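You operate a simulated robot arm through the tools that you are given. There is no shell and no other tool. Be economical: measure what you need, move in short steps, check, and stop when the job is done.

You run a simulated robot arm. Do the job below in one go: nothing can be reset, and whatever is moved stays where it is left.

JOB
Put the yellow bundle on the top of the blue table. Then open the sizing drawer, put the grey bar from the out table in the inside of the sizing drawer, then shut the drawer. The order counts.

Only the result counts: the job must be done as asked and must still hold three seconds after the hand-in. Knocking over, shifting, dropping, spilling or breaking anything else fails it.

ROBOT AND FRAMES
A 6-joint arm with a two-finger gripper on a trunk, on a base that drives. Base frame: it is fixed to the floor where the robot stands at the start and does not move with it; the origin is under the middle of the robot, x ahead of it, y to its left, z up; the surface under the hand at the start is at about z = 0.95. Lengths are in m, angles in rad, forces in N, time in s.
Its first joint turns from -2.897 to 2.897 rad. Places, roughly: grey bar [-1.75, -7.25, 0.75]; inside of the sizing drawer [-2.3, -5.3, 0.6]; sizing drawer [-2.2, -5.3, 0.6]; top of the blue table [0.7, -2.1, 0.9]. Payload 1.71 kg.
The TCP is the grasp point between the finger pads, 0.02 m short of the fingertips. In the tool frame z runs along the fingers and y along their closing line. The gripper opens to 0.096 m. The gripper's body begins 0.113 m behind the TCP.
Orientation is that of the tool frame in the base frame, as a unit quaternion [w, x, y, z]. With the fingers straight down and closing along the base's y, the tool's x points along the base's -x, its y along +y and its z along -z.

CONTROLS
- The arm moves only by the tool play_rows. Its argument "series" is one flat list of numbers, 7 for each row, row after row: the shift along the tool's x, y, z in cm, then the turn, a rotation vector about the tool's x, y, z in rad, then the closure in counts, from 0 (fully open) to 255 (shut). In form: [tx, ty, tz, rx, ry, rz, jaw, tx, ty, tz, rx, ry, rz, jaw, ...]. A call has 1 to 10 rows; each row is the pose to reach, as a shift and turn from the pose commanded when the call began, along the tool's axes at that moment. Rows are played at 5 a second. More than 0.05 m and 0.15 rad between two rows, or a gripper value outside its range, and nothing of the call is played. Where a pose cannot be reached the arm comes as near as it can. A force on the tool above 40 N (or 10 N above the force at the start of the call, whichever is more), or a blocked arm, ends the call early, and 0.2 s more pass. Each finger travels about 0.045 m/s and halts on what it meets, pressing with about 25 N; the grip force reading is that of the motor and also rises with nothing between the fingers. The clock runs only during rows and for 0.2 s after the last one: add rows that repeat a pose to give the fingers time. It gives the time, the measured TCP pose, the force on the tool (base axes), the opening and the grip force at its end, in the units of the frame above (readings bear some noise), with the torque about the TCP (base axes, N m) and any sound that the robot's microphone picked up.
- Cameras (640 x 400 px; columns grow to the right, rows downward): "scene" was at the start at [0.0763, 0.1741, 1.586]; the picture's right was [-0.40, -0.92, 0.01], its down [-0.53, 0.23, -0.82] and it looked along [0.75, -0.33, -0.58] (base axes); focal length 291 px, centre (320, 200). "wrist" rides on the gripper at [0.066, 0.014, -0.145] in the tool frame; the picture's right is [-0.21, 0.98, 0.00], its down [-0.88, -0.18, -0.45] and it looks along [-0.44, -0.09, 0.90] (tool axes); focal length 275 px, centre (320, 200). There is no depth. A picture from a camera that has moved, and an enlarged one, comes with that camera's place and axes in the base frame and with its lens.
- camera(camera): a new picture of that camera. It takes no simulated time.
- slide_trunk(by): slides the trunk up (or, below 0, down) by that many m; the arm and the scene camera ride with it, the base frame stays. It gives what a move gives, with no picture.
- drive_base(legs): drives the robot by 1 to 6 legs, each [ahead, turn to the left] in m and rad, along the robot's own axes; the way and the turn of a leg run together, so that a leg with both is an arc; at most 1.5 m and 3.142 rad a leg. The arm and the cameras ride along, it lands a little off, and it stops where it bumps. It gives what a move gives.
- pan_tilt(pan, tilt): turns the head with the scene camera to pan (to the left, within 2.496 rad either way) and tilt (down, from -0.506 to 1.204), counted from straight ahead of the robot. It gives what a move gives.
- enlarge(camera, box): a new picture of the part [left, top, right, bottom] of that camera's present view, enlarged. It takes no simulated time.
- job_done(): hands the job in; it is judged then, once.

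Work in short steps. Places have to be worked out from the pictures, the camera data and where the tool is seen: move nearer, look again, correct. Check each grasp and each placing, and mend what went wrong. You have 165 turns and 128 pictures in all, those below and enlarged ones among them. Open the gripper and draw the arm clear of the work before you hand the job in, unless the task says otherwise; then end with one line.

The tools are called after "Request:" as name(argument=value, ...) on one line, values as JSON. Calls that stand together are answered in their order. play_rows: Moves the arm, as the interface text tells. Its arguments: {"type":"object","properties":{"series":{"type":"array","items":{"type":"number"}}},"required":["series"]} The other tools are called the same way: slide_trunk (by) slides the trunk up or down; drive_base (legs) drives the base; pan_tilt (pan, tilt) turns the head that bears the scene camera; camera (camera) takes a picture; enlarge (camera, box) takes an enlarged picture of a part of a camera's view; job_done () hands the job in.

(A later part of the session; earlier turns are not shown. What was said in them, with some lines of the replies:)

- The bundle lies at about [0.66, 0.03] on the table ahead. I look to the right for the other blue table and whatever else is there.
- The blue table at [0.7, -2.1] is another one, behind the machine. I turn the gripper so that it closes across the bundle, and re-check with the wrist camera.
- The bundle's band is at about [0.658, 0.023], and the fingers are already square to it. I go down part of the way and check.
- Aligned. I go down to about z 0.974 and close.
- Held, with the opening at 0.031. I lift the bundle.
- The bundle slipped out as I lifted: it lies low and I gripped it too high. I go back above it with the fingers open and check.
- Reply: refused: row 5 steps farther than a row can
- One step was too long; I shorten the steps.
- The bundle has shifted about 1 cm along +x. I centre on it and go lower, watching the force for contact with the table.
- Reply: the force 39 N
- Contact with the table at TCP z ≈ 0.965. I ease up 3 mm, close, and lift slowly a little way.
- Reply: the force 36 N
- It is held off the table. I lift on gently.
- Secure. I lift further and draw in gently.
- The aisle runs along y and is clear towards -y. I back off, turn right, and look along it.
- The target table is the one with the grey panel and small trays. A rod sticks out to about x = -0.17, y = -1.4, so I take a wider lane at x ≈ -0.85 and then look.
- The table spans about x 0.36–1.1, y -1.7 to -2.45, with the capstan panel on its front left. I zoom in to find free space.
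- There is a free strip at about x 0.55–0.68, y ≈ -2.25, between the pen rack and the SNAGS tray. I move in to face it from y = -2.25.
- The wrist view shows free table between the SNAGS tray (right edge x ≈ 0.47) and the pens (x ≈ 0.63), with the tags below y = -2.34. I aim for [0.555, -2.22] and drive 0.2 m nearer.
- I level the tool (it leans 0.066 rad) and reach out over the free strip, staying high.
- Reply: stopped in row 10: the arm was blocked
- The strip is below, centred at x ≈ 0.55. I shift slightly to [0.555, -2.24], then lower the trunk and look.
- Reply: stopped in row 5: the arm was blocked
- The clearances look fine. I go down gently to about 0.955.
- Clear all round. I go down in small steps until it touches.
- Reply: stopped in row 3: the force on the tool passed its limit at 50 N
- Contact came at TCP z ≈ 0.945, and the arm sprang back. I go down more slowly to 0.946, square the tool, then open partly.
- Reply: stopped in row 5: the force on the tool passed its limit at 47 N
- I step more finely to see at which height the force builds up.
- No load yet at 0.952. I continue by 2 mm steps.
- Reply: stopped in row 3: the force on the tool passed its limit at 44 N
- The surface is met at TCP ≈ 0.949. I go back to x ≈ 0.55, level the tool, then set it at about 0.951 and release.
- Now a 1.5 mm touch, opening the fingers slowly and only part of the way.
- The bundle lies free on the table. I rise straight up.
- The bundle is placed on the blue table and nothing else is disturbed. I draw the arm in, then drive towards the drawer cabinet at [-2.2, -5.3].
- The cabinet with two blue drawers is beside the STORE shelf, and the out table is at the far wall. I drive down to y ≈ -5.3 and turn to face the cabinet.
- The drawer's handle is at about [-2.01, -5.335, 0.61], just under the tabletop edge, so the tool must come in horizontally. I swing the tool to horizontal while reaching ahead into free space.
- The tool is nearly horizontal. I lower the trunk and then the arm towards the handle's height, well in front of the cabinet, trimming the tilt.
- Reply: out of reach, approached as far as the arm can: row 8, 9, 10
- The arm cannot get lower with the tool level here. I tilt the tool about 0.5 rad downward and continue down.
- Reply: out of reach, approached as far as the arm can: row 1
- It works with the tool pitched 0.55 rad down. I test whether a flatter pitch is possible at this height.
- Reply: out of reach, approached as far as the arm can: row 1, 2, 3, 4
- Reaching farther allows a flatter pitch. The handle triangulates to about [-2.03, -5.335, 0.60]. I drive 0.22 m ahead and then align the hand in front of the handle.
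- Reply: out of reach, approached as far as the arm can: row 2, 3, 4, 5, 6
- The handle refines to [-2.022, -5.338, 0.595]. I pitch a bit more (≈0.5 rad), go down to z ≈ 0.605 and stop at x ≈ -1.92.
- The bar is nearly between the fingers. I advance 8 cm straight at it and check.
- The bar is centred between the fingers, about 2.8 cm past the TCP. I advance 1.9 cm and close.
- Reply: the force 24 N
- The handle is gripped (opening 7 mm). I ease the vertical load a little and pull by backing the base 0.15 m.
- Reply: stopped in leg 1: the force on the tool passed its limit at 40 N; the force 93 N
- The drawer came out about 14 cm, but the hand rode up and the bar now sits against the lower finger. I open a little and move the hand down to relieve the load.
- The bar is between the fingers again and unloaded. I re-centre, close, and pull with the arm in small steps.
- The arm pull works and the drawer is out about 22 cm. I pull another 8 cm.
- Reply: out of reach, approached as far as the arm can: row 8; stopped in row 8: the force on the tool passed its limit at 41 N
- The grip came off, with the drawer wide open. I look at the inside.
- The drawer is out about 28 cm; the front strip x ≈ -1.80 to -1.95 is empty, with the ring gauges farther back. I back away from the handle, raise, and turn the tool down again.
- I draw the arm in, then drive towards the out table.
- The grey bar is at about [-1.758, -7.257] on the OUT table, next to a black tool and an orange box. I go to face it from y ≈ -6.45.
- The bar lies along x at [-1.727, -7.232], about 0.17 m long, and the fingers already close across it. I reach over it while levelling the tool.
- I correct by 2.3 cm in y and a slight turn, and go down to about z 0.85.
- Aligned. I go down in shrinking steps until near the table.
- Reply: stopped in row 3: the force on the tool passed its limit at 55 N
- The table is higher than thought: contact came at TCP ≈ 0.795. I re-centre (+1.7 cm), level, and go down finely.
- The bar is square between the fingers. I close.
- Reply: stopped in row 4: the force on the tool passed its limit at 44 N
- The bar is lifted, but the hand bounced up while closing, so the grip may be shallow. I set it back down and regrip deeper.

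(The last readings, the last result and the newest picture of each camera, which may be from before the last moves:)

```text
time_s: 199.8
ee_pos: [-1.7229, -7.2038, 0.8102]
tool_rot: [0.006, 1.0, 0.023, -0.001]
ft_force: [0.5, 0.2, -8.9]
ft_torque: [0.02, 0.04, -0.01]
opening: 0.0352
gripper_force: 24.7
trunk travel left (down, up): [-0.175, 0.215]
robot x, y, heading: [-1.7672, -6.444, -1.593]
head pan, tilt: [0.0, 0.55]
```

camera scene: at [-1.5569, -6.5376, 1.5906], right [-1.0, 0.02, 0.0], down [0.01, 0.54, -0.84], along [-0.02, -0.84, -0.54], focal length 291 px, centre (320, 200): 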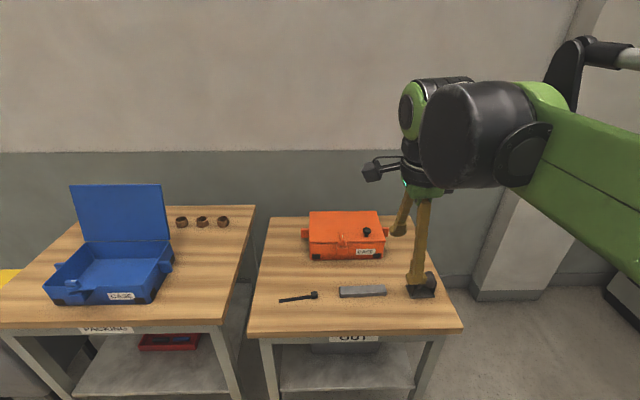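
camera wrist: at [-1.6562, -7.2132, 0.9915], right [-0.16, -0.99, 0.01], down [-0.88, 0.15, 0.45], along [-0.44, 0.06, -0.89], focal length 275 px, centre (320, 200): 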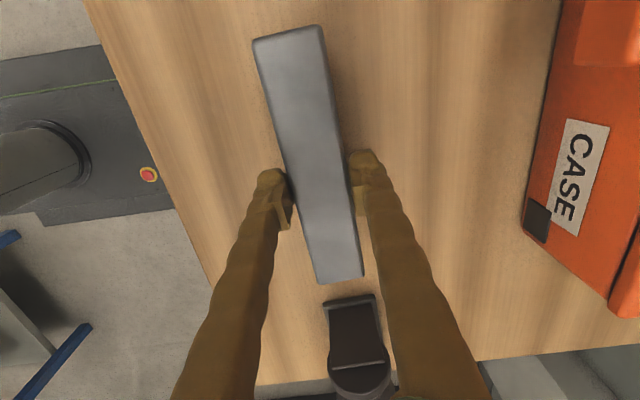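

It is still hanging free at 0.810. I lower by 2 mm steps.

Request:
play_rows(series=[0, 0, 0.2, 0, 0, 0, 255, 0, 0, 0.4, 0, 0, 0, 255, 0, 0, 0.6, 0, 0, 0, 255])

```text
time_s: 200.6
ee_pos: [-1.7229, -7.204, 0.8044]
tool_rot: [0.007, 1.0, 0.022, -0.003]
ft_force: [-3.1, -1.5, 5.9]
ft_torque: [-0.28, 0.0, 0.01]
opening: 0.0351
gripper_force: 24.7
trunk travel left (down, up): [-0.175, 0.215]
robot x, y, heading: [-1.7608, -6.4479, -1.592]
head pan, tilt: [0.0, 0.55]
```

Contact at 0.805. I open slightly, go down 6 mm, and close again.

Request:
play_rows(series=[0, 0, 0, 0, 0, 0, 130, 0, 0, 0, 0, 0, 0, 130, 0, 0, 0.3, 0, 0, 0, 130, 0, 0, 0.55, 0, 0, 0, 130, 0, 0, 0.55, 0, 0, 0, 255, 0, 0, 0.55, 0, 0, 0, 255, 0, 0, 0.55, 0, 0, 0, 255, 0, 0, 0.55, 0, 0, 0, 255])

Request:
camera(camera="wrist")

```text
time_s: 202.4
ee_pos: [-1.7225, -7.2046, 0.8007]
tool_rot: [0.008, 1.0, 0.022, -0.002]
ft_force: [-1.8, 11.4, 19.7]
ft_torque: [0.28, 0.05, 0.01]
opening: 0.035
gripper_force: 24.5
trunk travel left (down, up): [-0.175, 0.215]
robot x, y, heading: [-1.7665, -6.4486, -1.597]
head pan, tilt: [0.0, 0.55]
```

```text
65 pictures are left
camera wrist: at [-1.6556, -7.2131, 0.9442], right [-0.16, -0.99, 0.01], down [-0.88, 0.15, 0.45], along [-0.44, 0.06, -0.9], focal length 275 px, centre (320, 200)
```

wrist: 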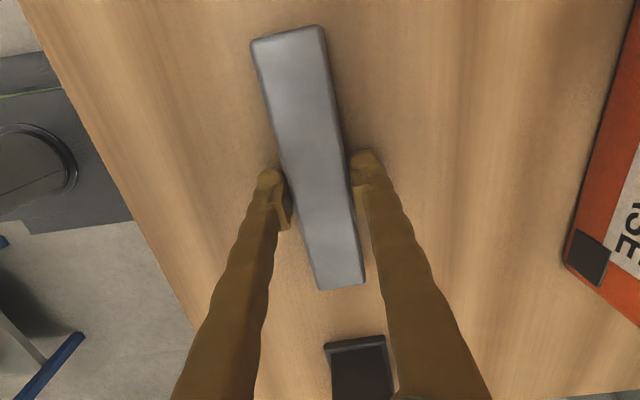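

Gripped deeper. I lift slowly.

Request:
play_rows(series=[0, 0, -0.4, 0, 0, 0, 255, 0, 0, -0.8, 0, 0, 0, 255, 0, 0, -1.4, 0, 0, 0, 255, 0, 0, -2.2, 0, 0, 0, 255, 0, 0, -3.5, 0, 0, 0, 255, 0, 0, -5, 0, 0, 0, 255, 0, 0, -6.5, 0, 0, 0, 255, 0, 0, -8, 0, 0, 0, 255, 0, 0, -10, 0, 0, 0, 255, 0, 0, -12, 0, 0, 0, 255])

Request:
play_rows(series=[0, -1, -2, 0, 0, 0, 255, 0, -2, -4, 0, 0, 0, 255, 0, -3.5, -6, 0, 0, 0, 255, 0, -5, -8, 0, 0, 0, 255, 0, -7, -10, 0, 0, 0, 255, 0, -9, -12, 0, 0, 0, 255, 0, -11.5, -13.5, 0, 0, 0, 255, 0, -14, -15, 0, 0, 0, 255, 0, -16.5, -16, 0, 0, 0, 255, 0, -19, -16, 0, 0, 0, 255])

Request:
camera(camera="wrist")

```text
time_s: 204.6
ee_pos: [-1.7207, -7.2028, 0.92]
tool_rot: [0.007, 1.0, 0.023, -0.001]
ft_force: [-1.2, 0.4, -9.1]
ft_torque: [0.02, 0.05, -0.04]
opening: 0.0353
gripper_force: 25.2
trunk travel left (down, up): [-0.175, 0.215]
robot x, y, heading: [-1.7658, -6.4463, -1.587]
head pan, tilt: [0.0, 0.55]
```

```text
time_s: 206.8
ee_pos: [-1.7304, -7.0141, 1.0756]
tool_rot: [0.006, 1.0, 0.022, -0.001]
ft_force: [-0.2, -1.2, -8.6]
ft_torque: [0.06, 0.0, 0.01]
opening: 0.0349
gripper_force: 25.1
trunk travel left (down, up): [-0.175, 0.215]
robot x, y, heading: [-1.7663, -6.4473, -1.59]
head pan, tilt: [0.0, 0.55]
```

```text
64 pictures are left
camera wrist: at [-1.6638, -7.0222, 1.2203], right [-0.16, -0.99, 0.01], down [-0.88, 0.15, 0.45], along [-0.44, 0.06, -0.89], focal length 275 px, centre (320, 200)
```

wrist: 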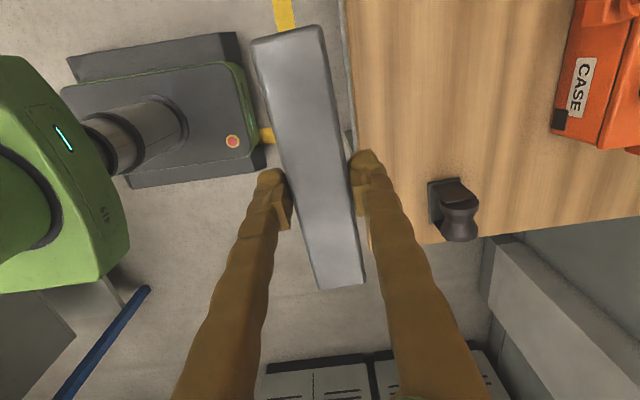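

The bar is secure. I drive back to the aisle and face the drawer again.

Request:
drive_base(legs=[[-0.2, 0], [0, -0.815], [-1.366, 0], [0, -0.736]])

Request:
pan_tilt(pan=0.0, tilt=0.6)

Request:
camera(camera="scene")

Request:
camera(camera="wrist")

```text
time_s: 223.8
ee_pos: [-1.3033, -5.3765, 1.076]
tool_rot: [0.003, 0.728, -0.685, -0.005]
ft_force: [0.0, 0.9, -8.9]
ft_torque: [0.01, -0.05, -0.01]
opening: 0.0349
gripper_force: 25.4
trunk travel left (down, up): [-0.175, 0.215]
robot x, y, heading: [-0.7361, -5.3321, 3.129]
head pan, tilt: [0.0, 0.55]
```

```text
time_s: 224.5
ee_pos: [-1.2885, -5.3774, 1.0855]
tool_rot: [0.008, 0.728, -0.685, -0.01]
ft_force: [3.0, -0.4, -7.9]
ft_torque: [0.04, 0.22, 0.0]
opening: 0.035
gripper_force: 25.7
trunk travel left (down, up): [-0.175, 0.215]
robot x, y, heading: [-0.7381, -5.3356, 3.135]
head pan, tilt: [0.0, 0.6]
```

```text
63 pictures are left
camera scene: at [-0.821, -5.5444, 1.5861], right [0.01, 1.0, 0.0], down [0.58, 0.0, -0.82], along [-0.82, 0.01, -0.58], focal length 291 px, centre (320, 200)
```

scene: 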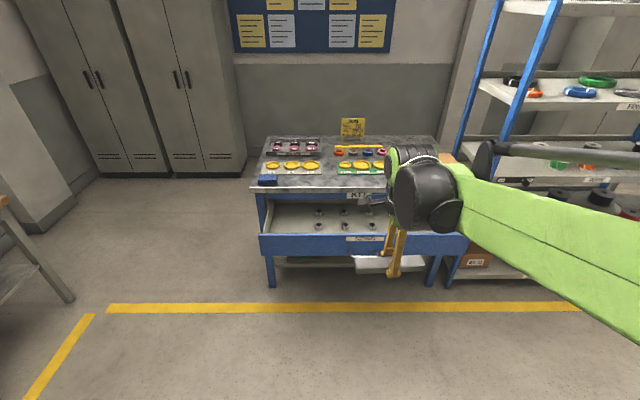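

```text
62 pictures are left
camera wrist: at [-1.2937, -5.4446, 1.228], right [-0.99, 0.15, 0.03], down [0.14, 0.88, 0.44], along [0.04, 0.44, -0.9], focal length 275 px, centre (320, 200)
```

wrist: 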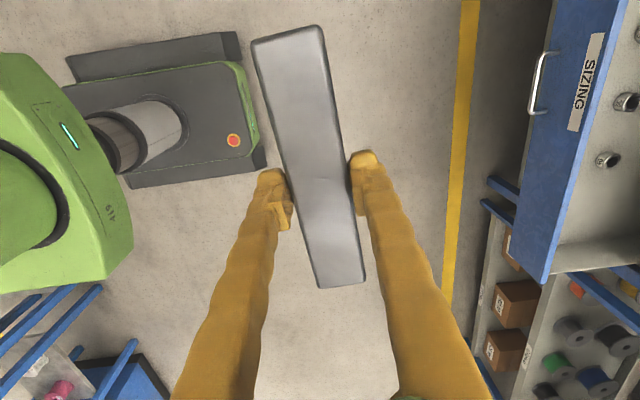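

I drive 0.3 m nearer and look down with the wrist camera.

Request:
drive_base(legs=[[0.3, 0]])

Request:
camera(camera="wrist")

Request:
enlarge(camera="scene", box=[220, 120, 460, 270])

```text
time_s: 227.1
ee_pos: [-1.588, -5.3711, 1.0836]
tool_rot: [0.008, 0.727, -0.687, -0.012]
ft_force: [-0.3, 0.4, -8.8]
ft_torque: [-0.03, -0.01, 0.0]
opening: 0.035
gripper_force: 25.7
trunk travel left (down, up): [-0.175, 0.215]
robot x, y, heading: [-1.0352, -5.3304, 3.128]
head pan, tilt: [0.0, 0.6]
```

```text
61 pictures are left
camera wrist: at [-1.5951, -5.4382, 1.228], right [-0.99, 0.15, 0.03], down [0.15, 0.88, 0.44], along [0.04, 0.44, -0.9], focal length 275 px, centre (320, 200)
```

wrist: 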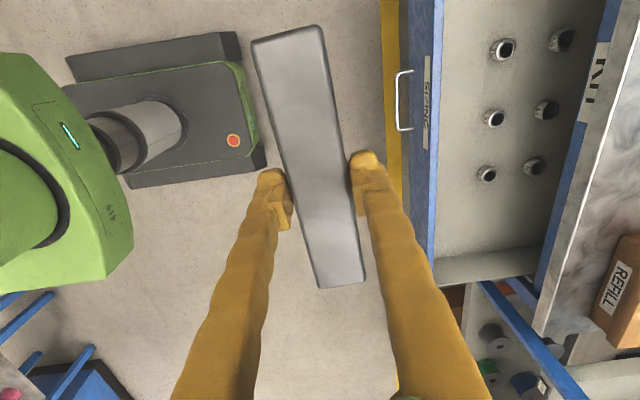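

```text
2.67 times, centred on (340, 195) of scene
camera zoom: at [-1.1252, -5.541, 1.586], right [0.01, 1.0, 0.0], down [0.58, -0.01, -0.82], along [-0.82, 0.01, -0.58], focal length 776 px, centre (267, 213)
```

zoom: 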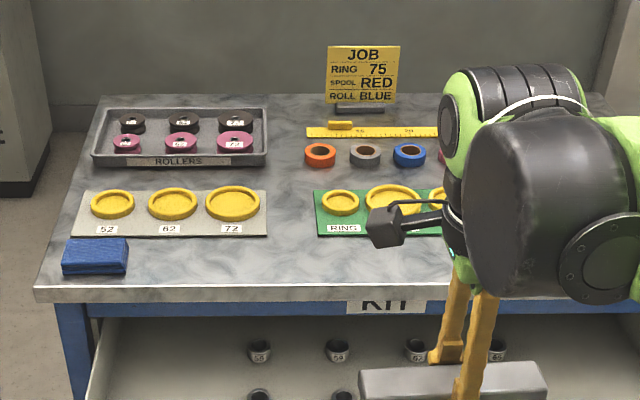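

From above: the drawer's inner front edge is x ≈ -1.83, the tabletop edge -1.96, and the nearest rings are at x ≈ -1.98. I aim for x = -1.878, y = -5.37, and first move above it, levelled.

Request:
play_rows(series=[-0.2, 3, 0, 0.01, 0, 0.02, 255, -0.4, 6, 0, 0.028, 0, 0.04, 255, -0.6, 9, 0, 0.028, 0, 0.056, 255, -0.8, 12, 0, 0.028, 0, 0.056, 255, -1, 15, 0, 0.028, 0, 0.056, 255, -1.2, 18, 0, 0.028, 0, 0.056, 255, -1.3, 21, 0, 0.028, 0, 0.056, 255, -1.5, 24, 0, 0.028, 0, 0.056, 255, -1.6, 27, 0, 0.028, 0, 0.056, 255, -1.65, 29, 0, 0.028, 0, 0.056, 255])

Request:
camera(camera="wrist")

```text
time_s: 229.3
ee_pos: [-1.8636, -5.3711, 1.1014]
tool_rot: [-0.003, -0.707, 0.708, 0.007]
ft_force: [0.8, 0.0, -8.4]
ft_torque: [0.04, 0.01, -0.02]
opening: 0.0353
gripper_force: 24.4
trunk travel left (down, up): [-0.175, 0.215]
robot x, y, heading: [-1.0377, -5.332, 3.129]
head pan, tilt: [0.0, 0.6]
```

```text
59 pictures are left
camera wrist: at [-1.8758, -5.4381, 1.2463], right [-0.98, 0.21, 0.01], down [0.19, 0.87, 0.45], along [0.08, 0.44, -0.89], focal length 275 px, centre (320, 200)
```

wrist: 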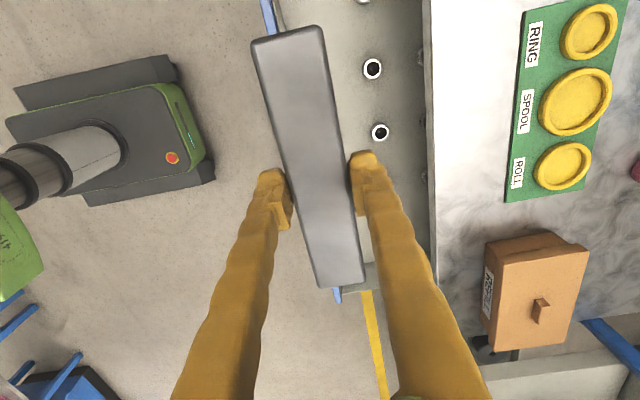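

The tabletop edge is really at x ≈ -2.02, z ≈ 0.80, so there's ample room. I shift to x ≈ -1.885 and lower the trunk.

Request:
play_rows(series=[0, 1, 1, 0, 0, 0, 255, 0, 2.1, 2, 0, 0, 0, 255, 0, 2.1, 2, 0, 0, 0, 255])

Request:
slide_trunk(by=-0.17)

Request:
camera(camera="wrist")

Request:
camera(camera="scene")

```text
time_s: 230.1
ee_pos: [-1.8858, -5.3704, 1.0841]
tool_rot: [-0.003, -0.707, 0.708, 0.007]
ft_force: [-0.4, 0.5, -9.0]
ft_torque: [0.02, -0.02, 0.0]
opening: 0.0353
gripper_force: 25.6
trunk travel left (down, up): [-0.175, 0.215]
robot x, y, heading: [-1.0358, -5.3317, 3.131]
head pan, tilt: [0.0, 0.6]
```

```text
time_s: 232.0
ee_pos: [-1.8852, -5.3706, 0.9135]
tool_rot: [-0.002, -0.707, 0.707, 0.007]
ft_force: [0.6, 0.3, -7.6]
ft_torque: [0.02, 0.01, 0.0]
opening: 0.0352
gripper_force: 24.8
trunk travel left (down, up): [-0.005, 0.385]
robot x, y, heading: [-1.0409, -5.3296, 3.126]
head pan, tilt: [0.0, 0.6]
```

```text
58 pictures are left
camera wrist: at [-1.8975, -5.4373, 1.0579], right [-0.98, 0.21, 0.01], down [0.19, 0.87, 0.45], along [0.08, 0.44, -0.89], focal length 275 px, centre (320, 200)
```

wrist: 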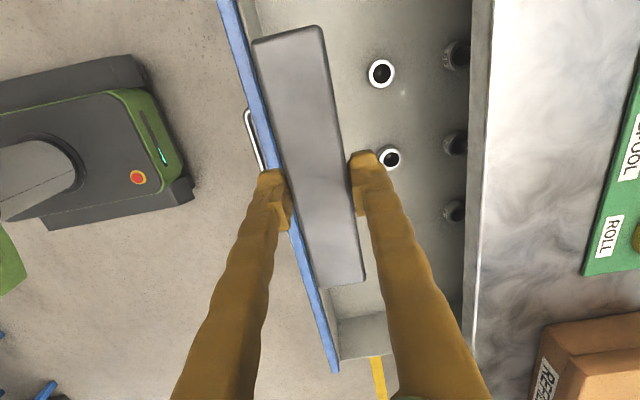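

```text
57 pictures are left
camera scene: at [-1.1231, -5.541, 1.4162], right [0.01, 1.0, 0.0], down [0.58, -0.01, -0.82], along [-0.82, 0.01, -0.58], focal length 291 px, centre (320, 200)
```

scene: 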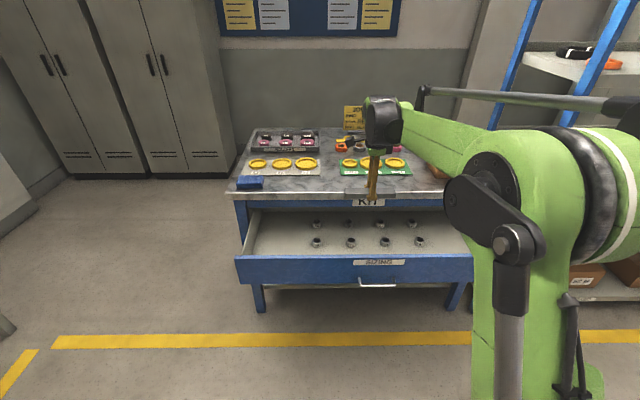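

The fall line is clear of the rim and the rings. I go down to about z 0.68.

Request:
play_rows(series=[0, 0, 3, 0, 0, 0, 255, 0, 0, 6, 0, 0, 0, 255, 0, 0, 9, 0, 0, 0, 255, 0, 0, 12, 0, 0, 0, 255, 0, 0, 15, 0, 0, 0, 255, 0, 0, 18, 0, 0, 0, 255, 0, 0, 21, 0, 0, 0, 255, 0, 0, 23, 0, 0, 0, 255, 0, 0, 23, 0, 0, 0, 255])

Request:
camera(camera="wrist")

Request:
enlarge(camera="scene", box=[220, 140, 480, 302])

```text
time_s: 234.0
ee_pos: [-1.8886, -5.3702, 0.6835]
tool_rot: [-0.003, -0.707, 0.708, 0.007]
ft_force: [0.4, 0.4, -9.4]
ft_torque: [0.03, 0.01, 0.0]
opening: 0.0351
gripper_force: 24.8
trunk travel left (down, up): [-0.005, 0.385]
robot x, y, heading: [-1.039, -5.3323, 3.126]
head pan, tilt: [0.0, 0.6]
```

```text
56 pictures are left
camera wrist: at [-1.8999, -5.4373, 0.8276], right [-0.98, 0.21, 0.01], down [0.19, 0.87, 0.45], along [0.08, 0.44, -0.89], focal length 275 px, centre (320, 200)
```

wrist: 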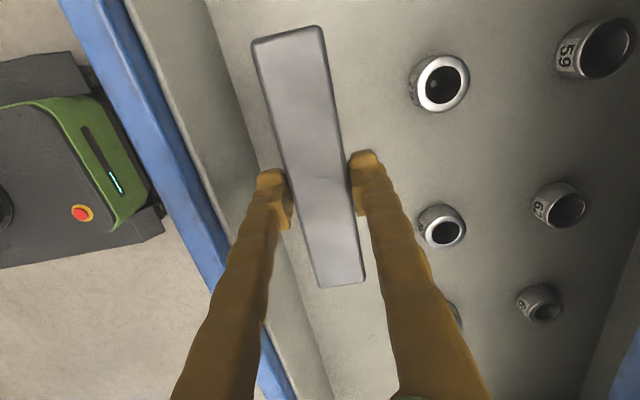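

```text
2.46 times, centred on (350, 221) of scene
camera zoom: at [-1.1232, -5.541, 1.4161], right [0.01, 1.0, 0.0], down [0.58, -0.01, -0.82], along [-0.82, 0.01, -0.58], focal length 717 px, centre (246, 148)
```

zoom: 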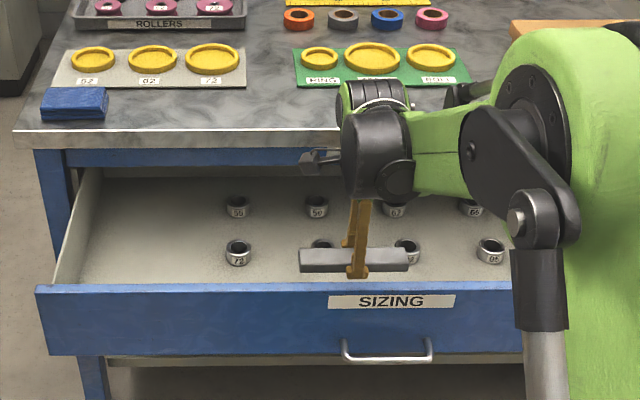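

All clear. I continue down in small steps, looking for contact.

Request:
play_rows(series=[0, 0, 0.5, 0, 0, 0, 255, 0, 0, 1, 0, 0, 0, 255, 0, 0, 1.5, 0, 0, 0, 255, 0, 0, 2, 0, 0, 0, 255, 0, 0, 2.5, 0, 0, 0, 255, 0, 0, 3, 0, 0, 0, 255, 0, 0, 3.5, 0, 0, 0, 255])

Request:
camera(camera="wrist")

```text
time_s: 235.6
ee_pos: [-1.8886, -5.3696, 0.6487]
tool_rot: [-0.003, -0.707, 0.707, 0.007]
ft_force: [0.4, 0.4, -8.5]
ft_torque: [0.06, -0.02, 0.01]
opening: 0.0351
gripper_force: 24.9
trunk travel left (down, up): [-0.005, 0.385]
robot x, y, heading: [-1.0395, -5.3293, 3.129]
head pan, tilt: [0.0, 0.6]
```

```text
54 pictures are left
camera wrist: at [-1.9012, -5.4366, 0.7929], right [-0.98, 0.21, 0.01], down [0.19, 0.87, 0.45], along [0.08, 0.44, -0.89], focal length 275 px, centre (320, 200)
```

wrist: 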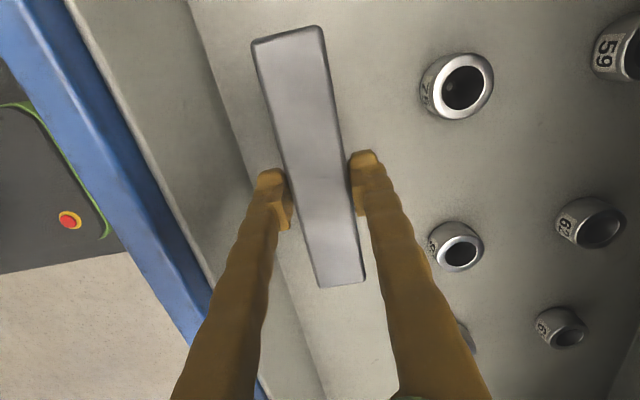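

I estimate the floor at z ≈ 0.575, so contact at TCP ≈ 0.601. I go on to 0.61.

Request:
play_rows(series=[0, 0, 0.6, 0, 0, 0, 255, 0, 0, 1.2, 0, 0, 0, 255, 0, 0, 1.8, 0, 0, 0, 255, 0, 0, 2.4, 0, 0, 0, 255, 0, 0, 2.9, 0, 0, 0, 255, 0, 0, 3.3, 0, 0, 0, 255, 0, 0, 3.7, 0, 0, 0, 255])

```text
time_s: 237.2
ee_pos: [-1.8897, -5.369, 0.6123]
tool_rot: [-0.003, -0.707, 0.707, 0.007]
ft_force: [0.5, -0.5, -9.4]
ft_torque: [-0.01, -0.02, -0.03]
opening: 0.0351
gripper_force: 24.7
trunk travel left (down, up): [-0.005, 0.385]
robot x, y, heading: [-1.0434, -5.3333, 3.132]
head pan, tilt: [0.0, 0.6]
```

Still free. I step on by 2 mm.

Request:
play_rows(series=[0, 0, 0.2, 0, 0, 0, 255, 0, 0, 0.4, 0, 0, 0, 255, 0, 0, 0.6, 0, 0, 0, 255, 0, 0, 0.8, 0, 0, 0, 255])

```text
time_s: 238.2
ee_pos: [-1.8885, -5.3708, 0.6032]
tool_rot: [-0.004, -0.707, 0.708, 0.007]
ft_force: [-0.6, 0.5, -9.3]
ft_torque: [0.01, 0.02, 0.02]
opening: 0.0354
gripper_force: 24.9
trunk travel left (down, up): [-0.005, 0.385]
robot x, y, heading: [-1.0371, -5.3316, 3.128]
head pan, tilt: [0.0, 0.6]
```

Request:
play_rows(series=[0, 0, 0.2, 0, 0, 0, 255, 0, 0, 0.4, 0, 0, 0, 255, 0, 0, 0.6, 0, 0, 0, 255])

Request:
camera(camera="wrist")

```text
time_s: 239.0
ee_pos: [-1.8889, -5.3699, 0.5979]
tool_rot: [-0.003, -0.706, 0.708, 0.007]
ft_force: [0.5, 0.2, -7.1]
ft_torque: [-0.17, -0.05, -0.03]
opening: 0.0352
gripper_force: 25.4
trunk travel left (down, up): [-0.005, 0.385]
robot x, y, heading: [-1.0403, -5.3328, 3.126]
head pan, tilt: [0.0, 0.6]
```

```text
53 pictures are left
camera wrist: at [-1.9017, -5.4359, 0.742], right [-0.98, 0.21, 0.01], down [0.19, 0.87, 0.45], along [0.08, 0.44, -0.9], focal length 275 px, centre (320, 200)
```

wrist: 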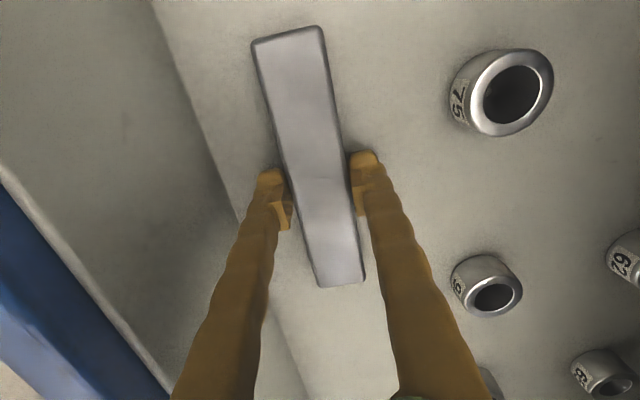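

The torque shows first contact. I lower 2 mm more and open the fingers partly.

Request:
play_rows(series=[0, 0, 0.2, 0, 0, 0, 255, 0, 0, 0.2, 0, 0, 0, 170, 0, 0, 0.2, 0, 0, 0, 145, 0, 0, 0.2, 0, 0, 0, 135, 0, 0, 0.2, 0, 0, 0, 135])

Request:
camera(camera="wrist")

```text
time_s: 240.2
ee_pos: [-1.8903, -5.3696, 0.5963]
tool_rot: [-0.003, -0.706, 0.708, 0.007]
ft_force: [0.3, -0.1, -0.1]
ft_torque: [0.02, -0.05, 0.03]
opening: 0.0452
gripper_force: 0.0
trunk travel left (down, up): [-0.005, 0.385]
robot x, y, heading: [-1.0389, -5.3319, 3.125]
head pan, tilt: [0.0, 0.6]
```

```text
52 pictures are left
camera wrist: at [-1.9017, -5.4359, 0.7398], right [-0.98, 0.21, 0.02], down [0.19, 0.87, 0.45], along [0.08, 0.44, -0.89], focal length 275 px, centre (320, 200)
```

wrist: 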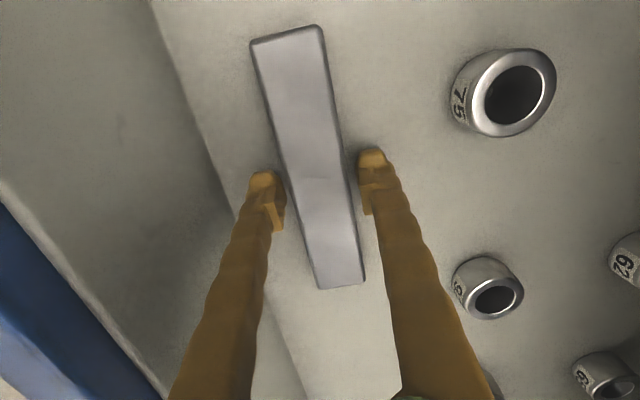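

Released; the bar lies on the drawer's floor. I rise straight up.

Request:
play_rows(series=[0, 0, -1, 0, 0, 0, 135, 0, 0, -2, 0, 0, 0, 135, 0, 0, -5, 0, 0, 0, 135, 0, 0, -9, 0, 0, 0, 135, 0, 0, -13, 0, 0, 0, 135, 0, 0, -17, 0, 0, 0, 135, 0, 0, -21, 0, 0, 0, 135, 0, 0, -25, 0, 0, 0, 135, 0, -2, -29, 0, 0, 0, 135, 0, -5, -32, 0, 0, 0, 135])

Request:
camera(camera="wrist")

```text
time_s: 242.4
ee_pos: [-1.8357, -5.3724, 0.9165]
tool_rot: [-0.003, -0.706, 0.708, 0.007]
ft_force: [-0.4, -0.6, -1.2]
ft_torque: [0.03, -0.13, 0.01]
opening: 0.0453
gripper_force: 0.1
trunk travel left (down, up): [-0.005, 0.385]
robot x, y, heading: [-1.0393, -5.3322, 3.128]
head pan, tilt: [0.0, 0.6]
```

```text
51 pictures are left
camera wrist: at [-1.847, -5.4383, 1.0601], right [-0.98, 0.21, 0.01], down [0.19, 0.87, 0.45], along [0.08, 0.44, -0.89], focal length 275 px, centre (320, 200)
```

wrist: 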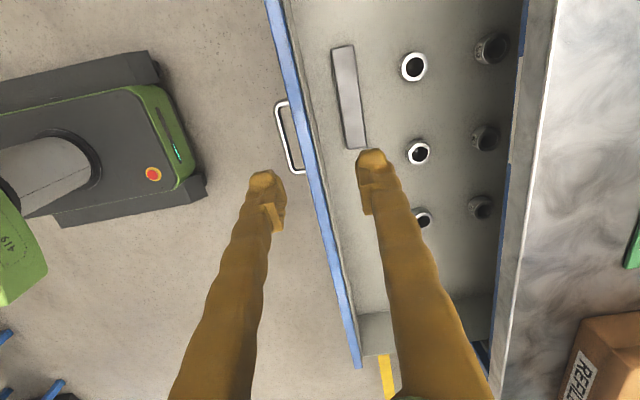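

The bar lies clear in the drawer's front. I back off 0.2 m, then close and tilt the hand to push the drawer's front.

Request:
drive_base(legs=[[-0.2, 0]])

Request:
play_rows(series=[0, 0.6, 2, -0.12, 0, 0, 255, 0, 1.2, 4, -0.24, 0, 0, 255, 0, 1.8, 7, -0.36, 0, 0, 255, 0, 2.4, 10, -0.48, 0, 0, 255, 0, 3, 13, -0.6, 0, 0, 255, 0, 3.6, 16, -0.72, 0, 0, 255, 0, 4.2, 19, -0.84, 0, 0, 255, 0, 4.8, 22, -0.95, 0, 0, 255, 0, 5.4, 25, -1.03, 0, 0, 255, 0, 6, 27, -1.07, 0, 0, 255])

Request:
camera(camera="wrist")

Request:
camera(camera="scene")

```text
time_s: 244.4
ee_pos: [-1.6341, -5.3719, 0.9157]
tool_rot: [-0.003, -0.706, 0.708, 0.006]
ft_force: [-0.1, 0.6, 0.8]
ft_torque: [0.0, -0.01, -0.03]
opening: 0.0452
gripper_force: 0.2
trunk travel left (down, up): [-0.005, 0.385]
robot x, y, heading: [-0.8373, -5.3354, 3.124]
head pan, tilt: [0.0, 0.6]
```

```text
time_s: 246.6
ee_pos: [-1.6889, -5.37, 0.6588]
tool_rot: [-0.367, -0.602, 0.603, 0.372]
ft_force: [-0.2, -0.8, 0.5]
ft_torque: [0.03, -0.03, -0.01]
opening: 0.0
gripper_force: 24.7
trunk travel left (down, up): [-0.005, 0.385]
robot x, y, heading: [-0.8381, -5.3351, 3.123]
head pan, tilt: [0.0, 0.6]
```

```text
50 pictures are left
camera wrist: at [-1.5656, -5.4377, 0.7362], right [-0.44, 0.2, 0.87], down [0.48, 0.87, 0.04], along [-0.76, 0.44, -0.49], focal length 275 px, centre (320, 200)
```

wrist: 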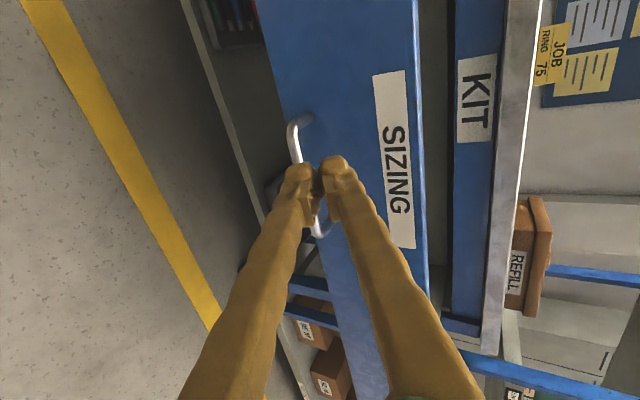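

```text
49 pictures are left
camera scene: at [-0.9215, -5.5436, 1.4162], right [0.02, 1.0, 0.0], down [0.58, -0.01, -0.82], along [-0.82, 0.01, -0.58], focal length 291 px, centre (320, 200)
```

scene: 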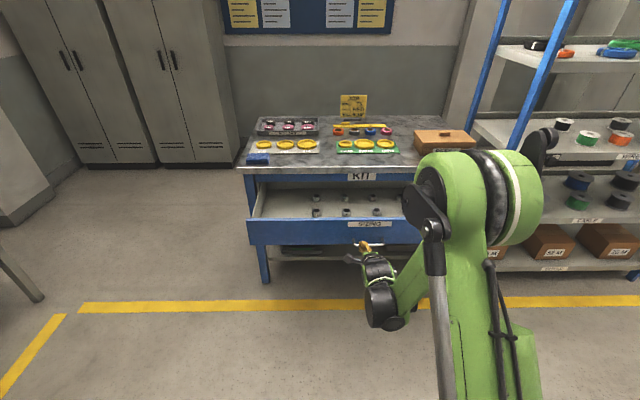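

The closed fingertips face the drawer's front just above the handle. I centre them and advance to contact.

Request:
play_rows(series=[-1.2, 0.2, 1.8, 0, 0, 0, 255, -2.4, 0.4, 3.6, 0, 0, 0, 255, -3.5, 0.8, 5, 0, 0, 0, 255, -3.5, 1.8, 6.8, 0, 0, 0, 255, -3.5, 2.7, 8.5, 0, 0, 0, 255, -3.5, 3.5, 10, 0, 0, 0, 255, -3.5, 4.3, 11.5, 0, 0, 0, 255, -3.5, 4.8, 12.4, 0, 0, 0, 255])

Request:
camera(camera="wrist")

```text
time_s: 248.4
ee_pos: [-1.8187, -5.3338, 0.6461]
tool_rot: [-0.367, -0.603, 0.603, 0.372]
ft_force: [0.2, 0.2, -0.2]
ft_torque: [-0.02, -0.01, 0.0]
opening: 0.0
gripper_force: 25.3
trunk travel left (down, up): [-0.005, 0.385]
robot x, y, heading: [-0.8402, -5.3351, 3.126]
head pan, tilt: [0.0, 0.6]
```

```text
48 pictures are left
camera wrist: at [-1.6975, -5.401, 0.7237], right [-0.44, 0.2, 0.87], down [0.48, 0.87, 0.04], along [-0.75, 0.44, -0.49], focal length 275 px, centre (320, 200)
```

wrist: 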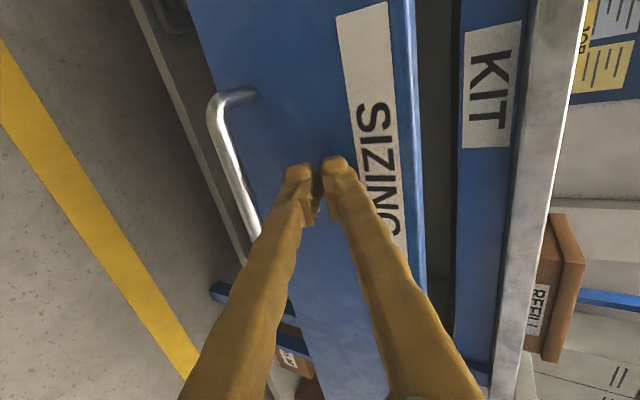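

The fingertips are at the front, above the handle. I push by driving the base 0.15 m ahead.

Request:
drive_base(legs=[[0.15, 0]])

Request:
camera(camera="wrist")

Request:
camera(camera="scene")

```text
time_s: 250.0
ee_pos: [-1.9741, -5.3325, 0.6465]
tool_rot: [-0.367, -0.603, 0.603, 0.372]
ft_force: [-0.1, -0.2, -0.1]
ft_torque: [-0.04, -0.01, 0.01]
opening: 0.0
gripper_force: 25.1
trunk travel left (down, up): [-0.005, 0.385]
robot x, y, heading: [-0.9959, -5.3361, 3.125]
head pan, tilt: [0.0, 0.6]
```

```text
47 pictures are left
camera wrist: at [-1.8512, -5.3988, 0.7237], right [-0.44, 0.2, 0.87], down [0.48, 0.87, 0.04], along [-0.75, 0.44, -0.49], focal length 275 px, centre (320, 200)
```

wrist: 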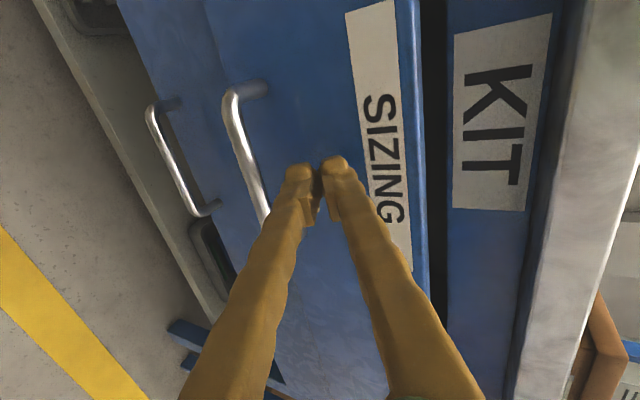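

```text
46 pictures are left
camera scene: at [-1.0758, -5.5411, 1.4161], right [0.02, 1.0, 0.0], down [0.58, -0.01, -0.82], along [-0.82, 0.01, -0.58], focal length 291 px, centre (320, 200)
```

scene: 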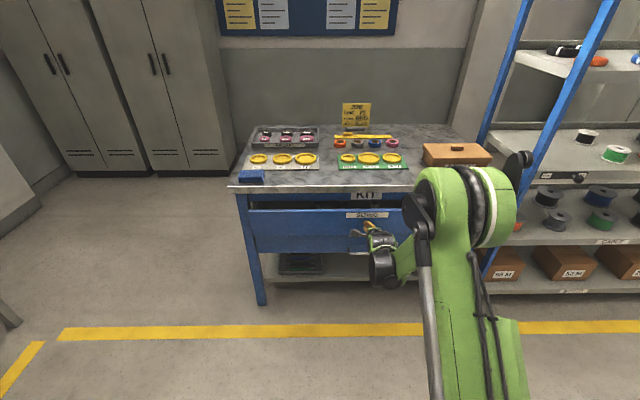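

It moves easily; about 6 cm remain. I drive 0.04 m more, then finish gently with the arm.

Request:
drive_base(legs=[[0.04, 0]])

Request:
play_rows(series=[0, 0.24, 0.44, 0, 0, 0, 255, 0, 0.48, 0.88, 0, 0, 0, 255, 0, 0.72, 1.32, 0, 0, 0, 255, 0, 0.96, 1.76, 0, 0, 0, 255, 0, 1.2, 2.2, 0, 0, 0, 255, 0, 1.44, 2.64, 0, 0, 0, 255, 0, 1.68, 3.08, 0, 0, 0, 255])

Request:
camera(camera="wrist")

```text
time_s: 251.0
ee_pos: [-2.0045, -5.3318, 0.6621]
tool_rot: [0.371, 0.6, -0.6, -0.376]
ft_force: [1.0, -0.6, 0.6]
ft_torque: [0.04, -0.02, 0.02]
opening: 0.0002
gripper_force: 24.9
trunk travel left (down, up): [-0.005, 0.385]
robot x, y, heading: [-1.0327, -5.3318, 3.125]
head pan, tilt: [0.0, 0.6]
```

```text
time_s: 252.6
ee_pos: [-2.0289, -5.3316, 0.6771]
tool_rot: [0.376, 0.598, -0.597, -0.38]
ft_force: [0.1, 0.6, -0.2]
ft_torque: [-0.01, -0.01, -0.01]
opening: 0.0
gripper_force: 25.1
trunk travel left (down, up): [-0.005, 0.385]
robot x, y, heading: [-1.0293, -5.3277, 3.126]
head pan, tilt: [0.0, 0.6]
```

```text
45 pictures are left
camera wrist: at [-1.9043, -5.399, 0.7507], right [-0.42, 0.2, 0.89], down [0.48, 0.87, 0.03], along [-0.77, 0.44, -0.46], focal length 275 px, centre (320, 200)
```

wrist: 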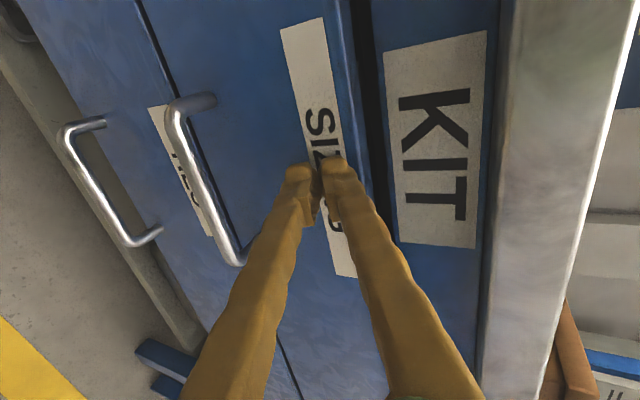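

The hand rode up the front. I back off 3 cm, lower it, and look at how far the drawer still is.

Request:
play_rows(series=[0, -0.7, -1.3, 0, 0, 0, 255, 0, -1.4, -2.6, 0, 0, 0, 255, 0, -3, -1.7, 0, 0, 0, 255, 0, -4.6, -0.9, 0, 0, 0, 255, 0, -4.6, -0.9, 0, 0, 0, 255])

Request:
camera(camera="wrist")

Request:
enlarge(camera="scene", box=[210, 110, 450, 300])

```text
time_s: 253.8
ee_pos: [-2.002, -5.3314, 0.6387]
tool_rot: [-0.376, -0.597, 0.598, 0.38]
ft_force: [0.3, 0.4, 0.1]
ft_torque: [0.01, -0.01, 0.0]
opening: 0.0
gripper_force: 25.1
trunk travel left (down, up): [-0.005, 0.385]
robot x, y, heading: [-1.0311, -5.3302, 3.123]
head pan, tilt: [0.0, 0.6]
```

```text
44 pictures are left
camera wrist: at [-1.8773, -5.3978, 0.7135], right [-0.42, 0.2, 0.89], down [0.48, 0.87, 0.03], along [-0.77, 0.44, -0.46], focal length 275 px, centre (320, 200)
```

wrist: 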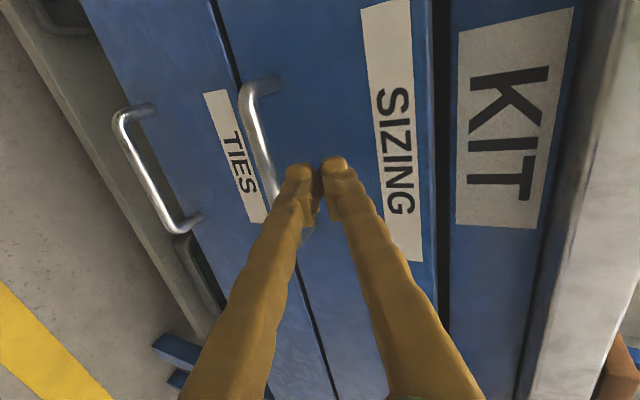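

```text
2.11 times, centred on (330, 205) of scene
camera zoom: at [-1.1159, -5.5405, 1.4161], right [0.02, 1.0, 0.0], down [0.58, -0.01, -0.82], along [-0.82, 0.01, -0.58], focal length 613 px, centre (299, 190)
```

zoom: 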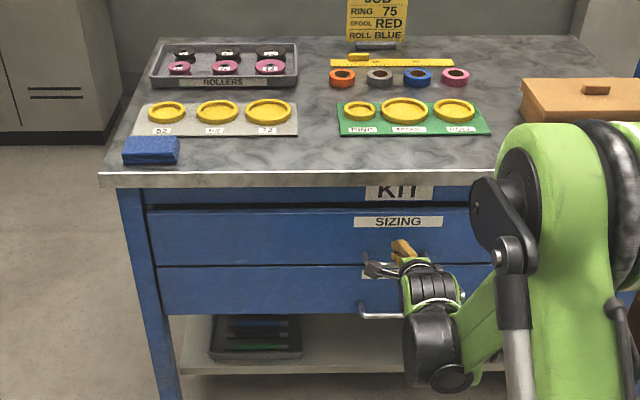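

It looks nearly flush with the TIES drawer. I push once more at the lower height until the force rises.

Request:
play_rows(series=[0, 0.24, 0.44, 0, 0, 0, 255, 0, 0.48, 0.88, 0, 0, 0, 255, 0, 0.72, 1.32, 0, 0, 0, 255, 0, 0.96, 1.76, 0, 0, 0, 255, 0, 1.2, 2.2, 0, 0, 0, 255, 0, 1.44, 2.64, 0, 0, 0, 255, 0, 1.68, 3.08, 0, 0, 0, 255, 0, 1.92, 3.52, 0, 0, 0, 255, 0, 2.16, 3.96, 0, 0, 0, 255])

Request:
camera(camera="wrist")

```text
time_s: 255.4
ee_pos: [-2.0237, -5.3315, 0.6555]
tool_rot: [-0.379, -0.595, 0.596, 0.383]
ft_force: [-0.7, -0.2, -0.9]
ft_torque: [0.02, 0.04, 0.0]
opening: 0.0
gripper_force: 24.2
trunk travel left (down, up): [-0.005, 0.385]
robot x, y, heading: [-1.0329, -5.3322, 3.122]
head pan, tilt: [0.0, 0.6]
stopped in row 8: the force on the tool passed its limit at 53 N (the readings are from after the stop); the commanded pose is now the measured one
```

```text
42 pictures are left
camera wrist: at [-1.8974, -5.3986, 0.728], right [-0.41, 0.2, 0.89], down [0.48, 0.87, 0.02], along [-0.77, 0.44, -0.45], focal length 275 px, centre (320, 200)
```

wrist: 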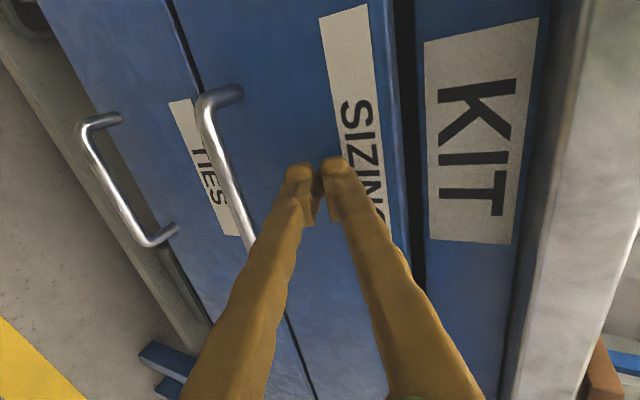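

The force rose to 53 N at the end stop, so the drawer seems shut. I back off and check it.

Request:
drive_base(legs=[[-0.3, 0]])

Request:
play_rows(series=[0, 2, -3, 0.08, 0, 0, 255, 0, 4, -6, 0.16, 0, 0, 255, 0, 6, -9, 0.24, 0, 0, 255, 0, 8, -12, 0.32, 0, 0, 200, 0, 10, -15, 0.4, 0, 0, 120, 0, 12, -18, 0.5, 0, 0, 60, 0, 14, -21, 0.6, 0, 0, 0, 0, 16, -24, 0.7, 0, 0, 0, 0, 18, -27, 0.8, 0, 0, 0, 0, 20, -30, 0.9, 0, 0, 0])

Request:
camera(camera="wrist")

Request:
enlarge(camera="scene", box=[220, 100, 460, 290])

```text
time_s: 258.0
ee_pos: [-1.7195, -5.3316, 0.6553]
tool_rot: [-0.378, -0.593, 0.597, 0.385]
ft_force: [-0.4, -0.3, 0.2]
ft_torque: [-0.02, -0.02, 0.01]
opening: 0.0
gripper_force: 25.1
trunk travel left (down, up): [-0.005, 0.385]
robot x, y, heading: [-0.7305, -5.3387, 3.12]
head pan, tilt: [0.0, 0.6]
```

```text
time_s: 260.2
ee_pos: [-1.5153, -5.3351, 0.9745]
tool_rot: [-0.086, -0.699, 0.704, 0.091]
ft_force: [-0.1, 0.1, -0.8]
ft_torque: [0.03, -0.03, 0.03]
opening: 0.0963
gripper_force: 0.1
trunk travel left (down, up): [-0.005, 0.385]
robot x, y, heading: [-0.73, -5.3349, 3.12]
head pan, tilt: [0.0, 0.6]
```

```text
41 pictures are left
camera wrist: at [-1.4929, -5.4021, 1.1166], right [-0.95, 0.21, 0.25], down [0.3, 0.87, 0.39], along [-0.13, 0.44, -0.89], focal length 275 px, centre (320, 200)
```

wrist: 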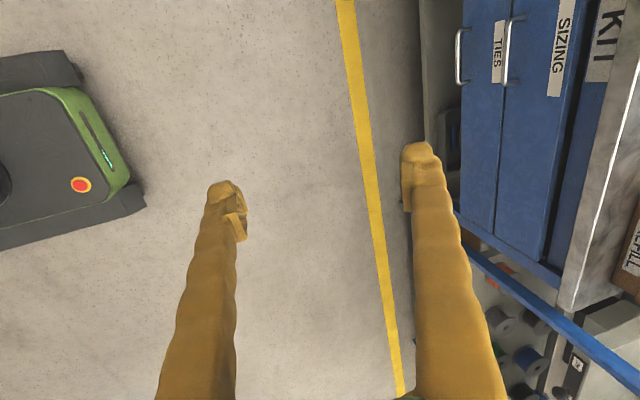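

```text
2.11 times, centred on (340, 195) of scene
camera zoom: at [-0.8131, -5.5457, 1.4161], right [0.02, 1.0, 0.0], down [0.58, -0.01, -0.82], along [-0.82, 0.02, -0.58], focal length 613 px, centre (278, 210)
```

zoom: 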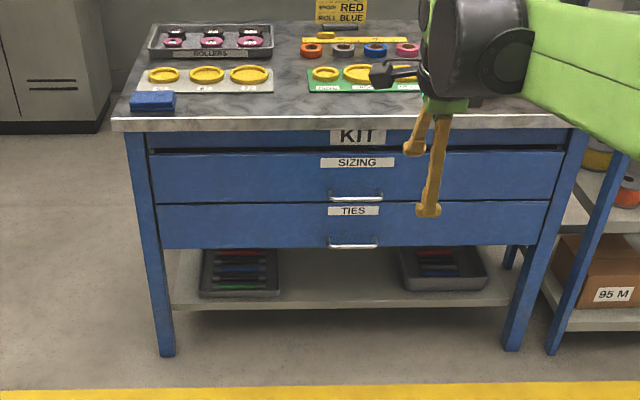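

I zoom in on the drawer's left end to see whether it is flush.

Request:
enlarge(camera="scene", box=[255, 140, 325, 200])

Request:
enlarge(camera="scene", box=[395, 140, 465, 200])

```text
6.67 times, centred on (290, 170) of scene
camera zoom: at [-0.8131, -5.5457, 1.4161], right [0.02, 1.0, 0.0], down [0.58, -0.01, -0.82], along [-0.82, 0.02, -0.58], focal length 1941 px, centre (520, 400)
```

zoom: 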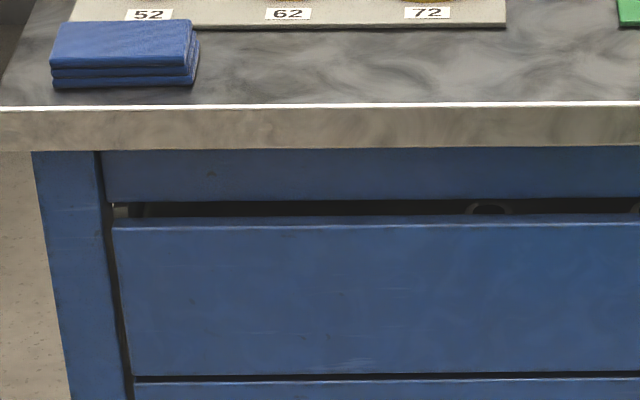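

```text
6.67 times, centred on (430, 170) of scene
camera zoom: at [-0.8131, -5.5457, 1.4161], right [0.02, 1.0, 0.0], down [0.58, -0.01, -0.82], along [-0.82, 0.02, -0.58], focal length 1941 px, centre (-413, 400)
```

zoom: 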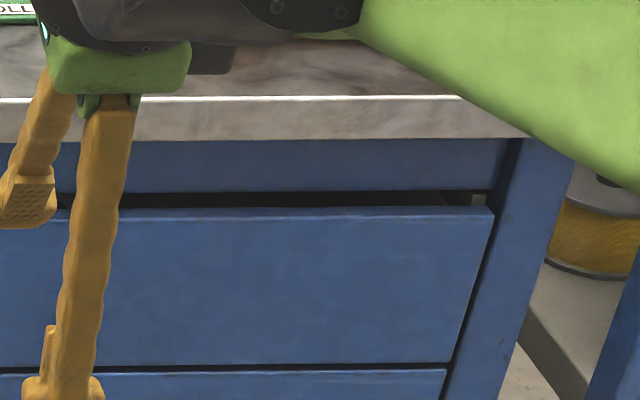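

The SIZING front is flush with the TIES front, and both handles triangulate to the same x ≈ -2.02 as at the start. The drawer is shut, the gripper is open and the arm is clear, so I hand in.

Request:
job_done()

```text
The job is handed in.
```

The yellow bundle is on top of the blue table. The grey bar is in the sizing drawer, and the drawer is shut to within a few millimetres, judged from the pictures. The gripper is open and the arm clear; on the first try the bundle slipped back onto its own table and was picked up again. I saw nothing else knocked over or moved.
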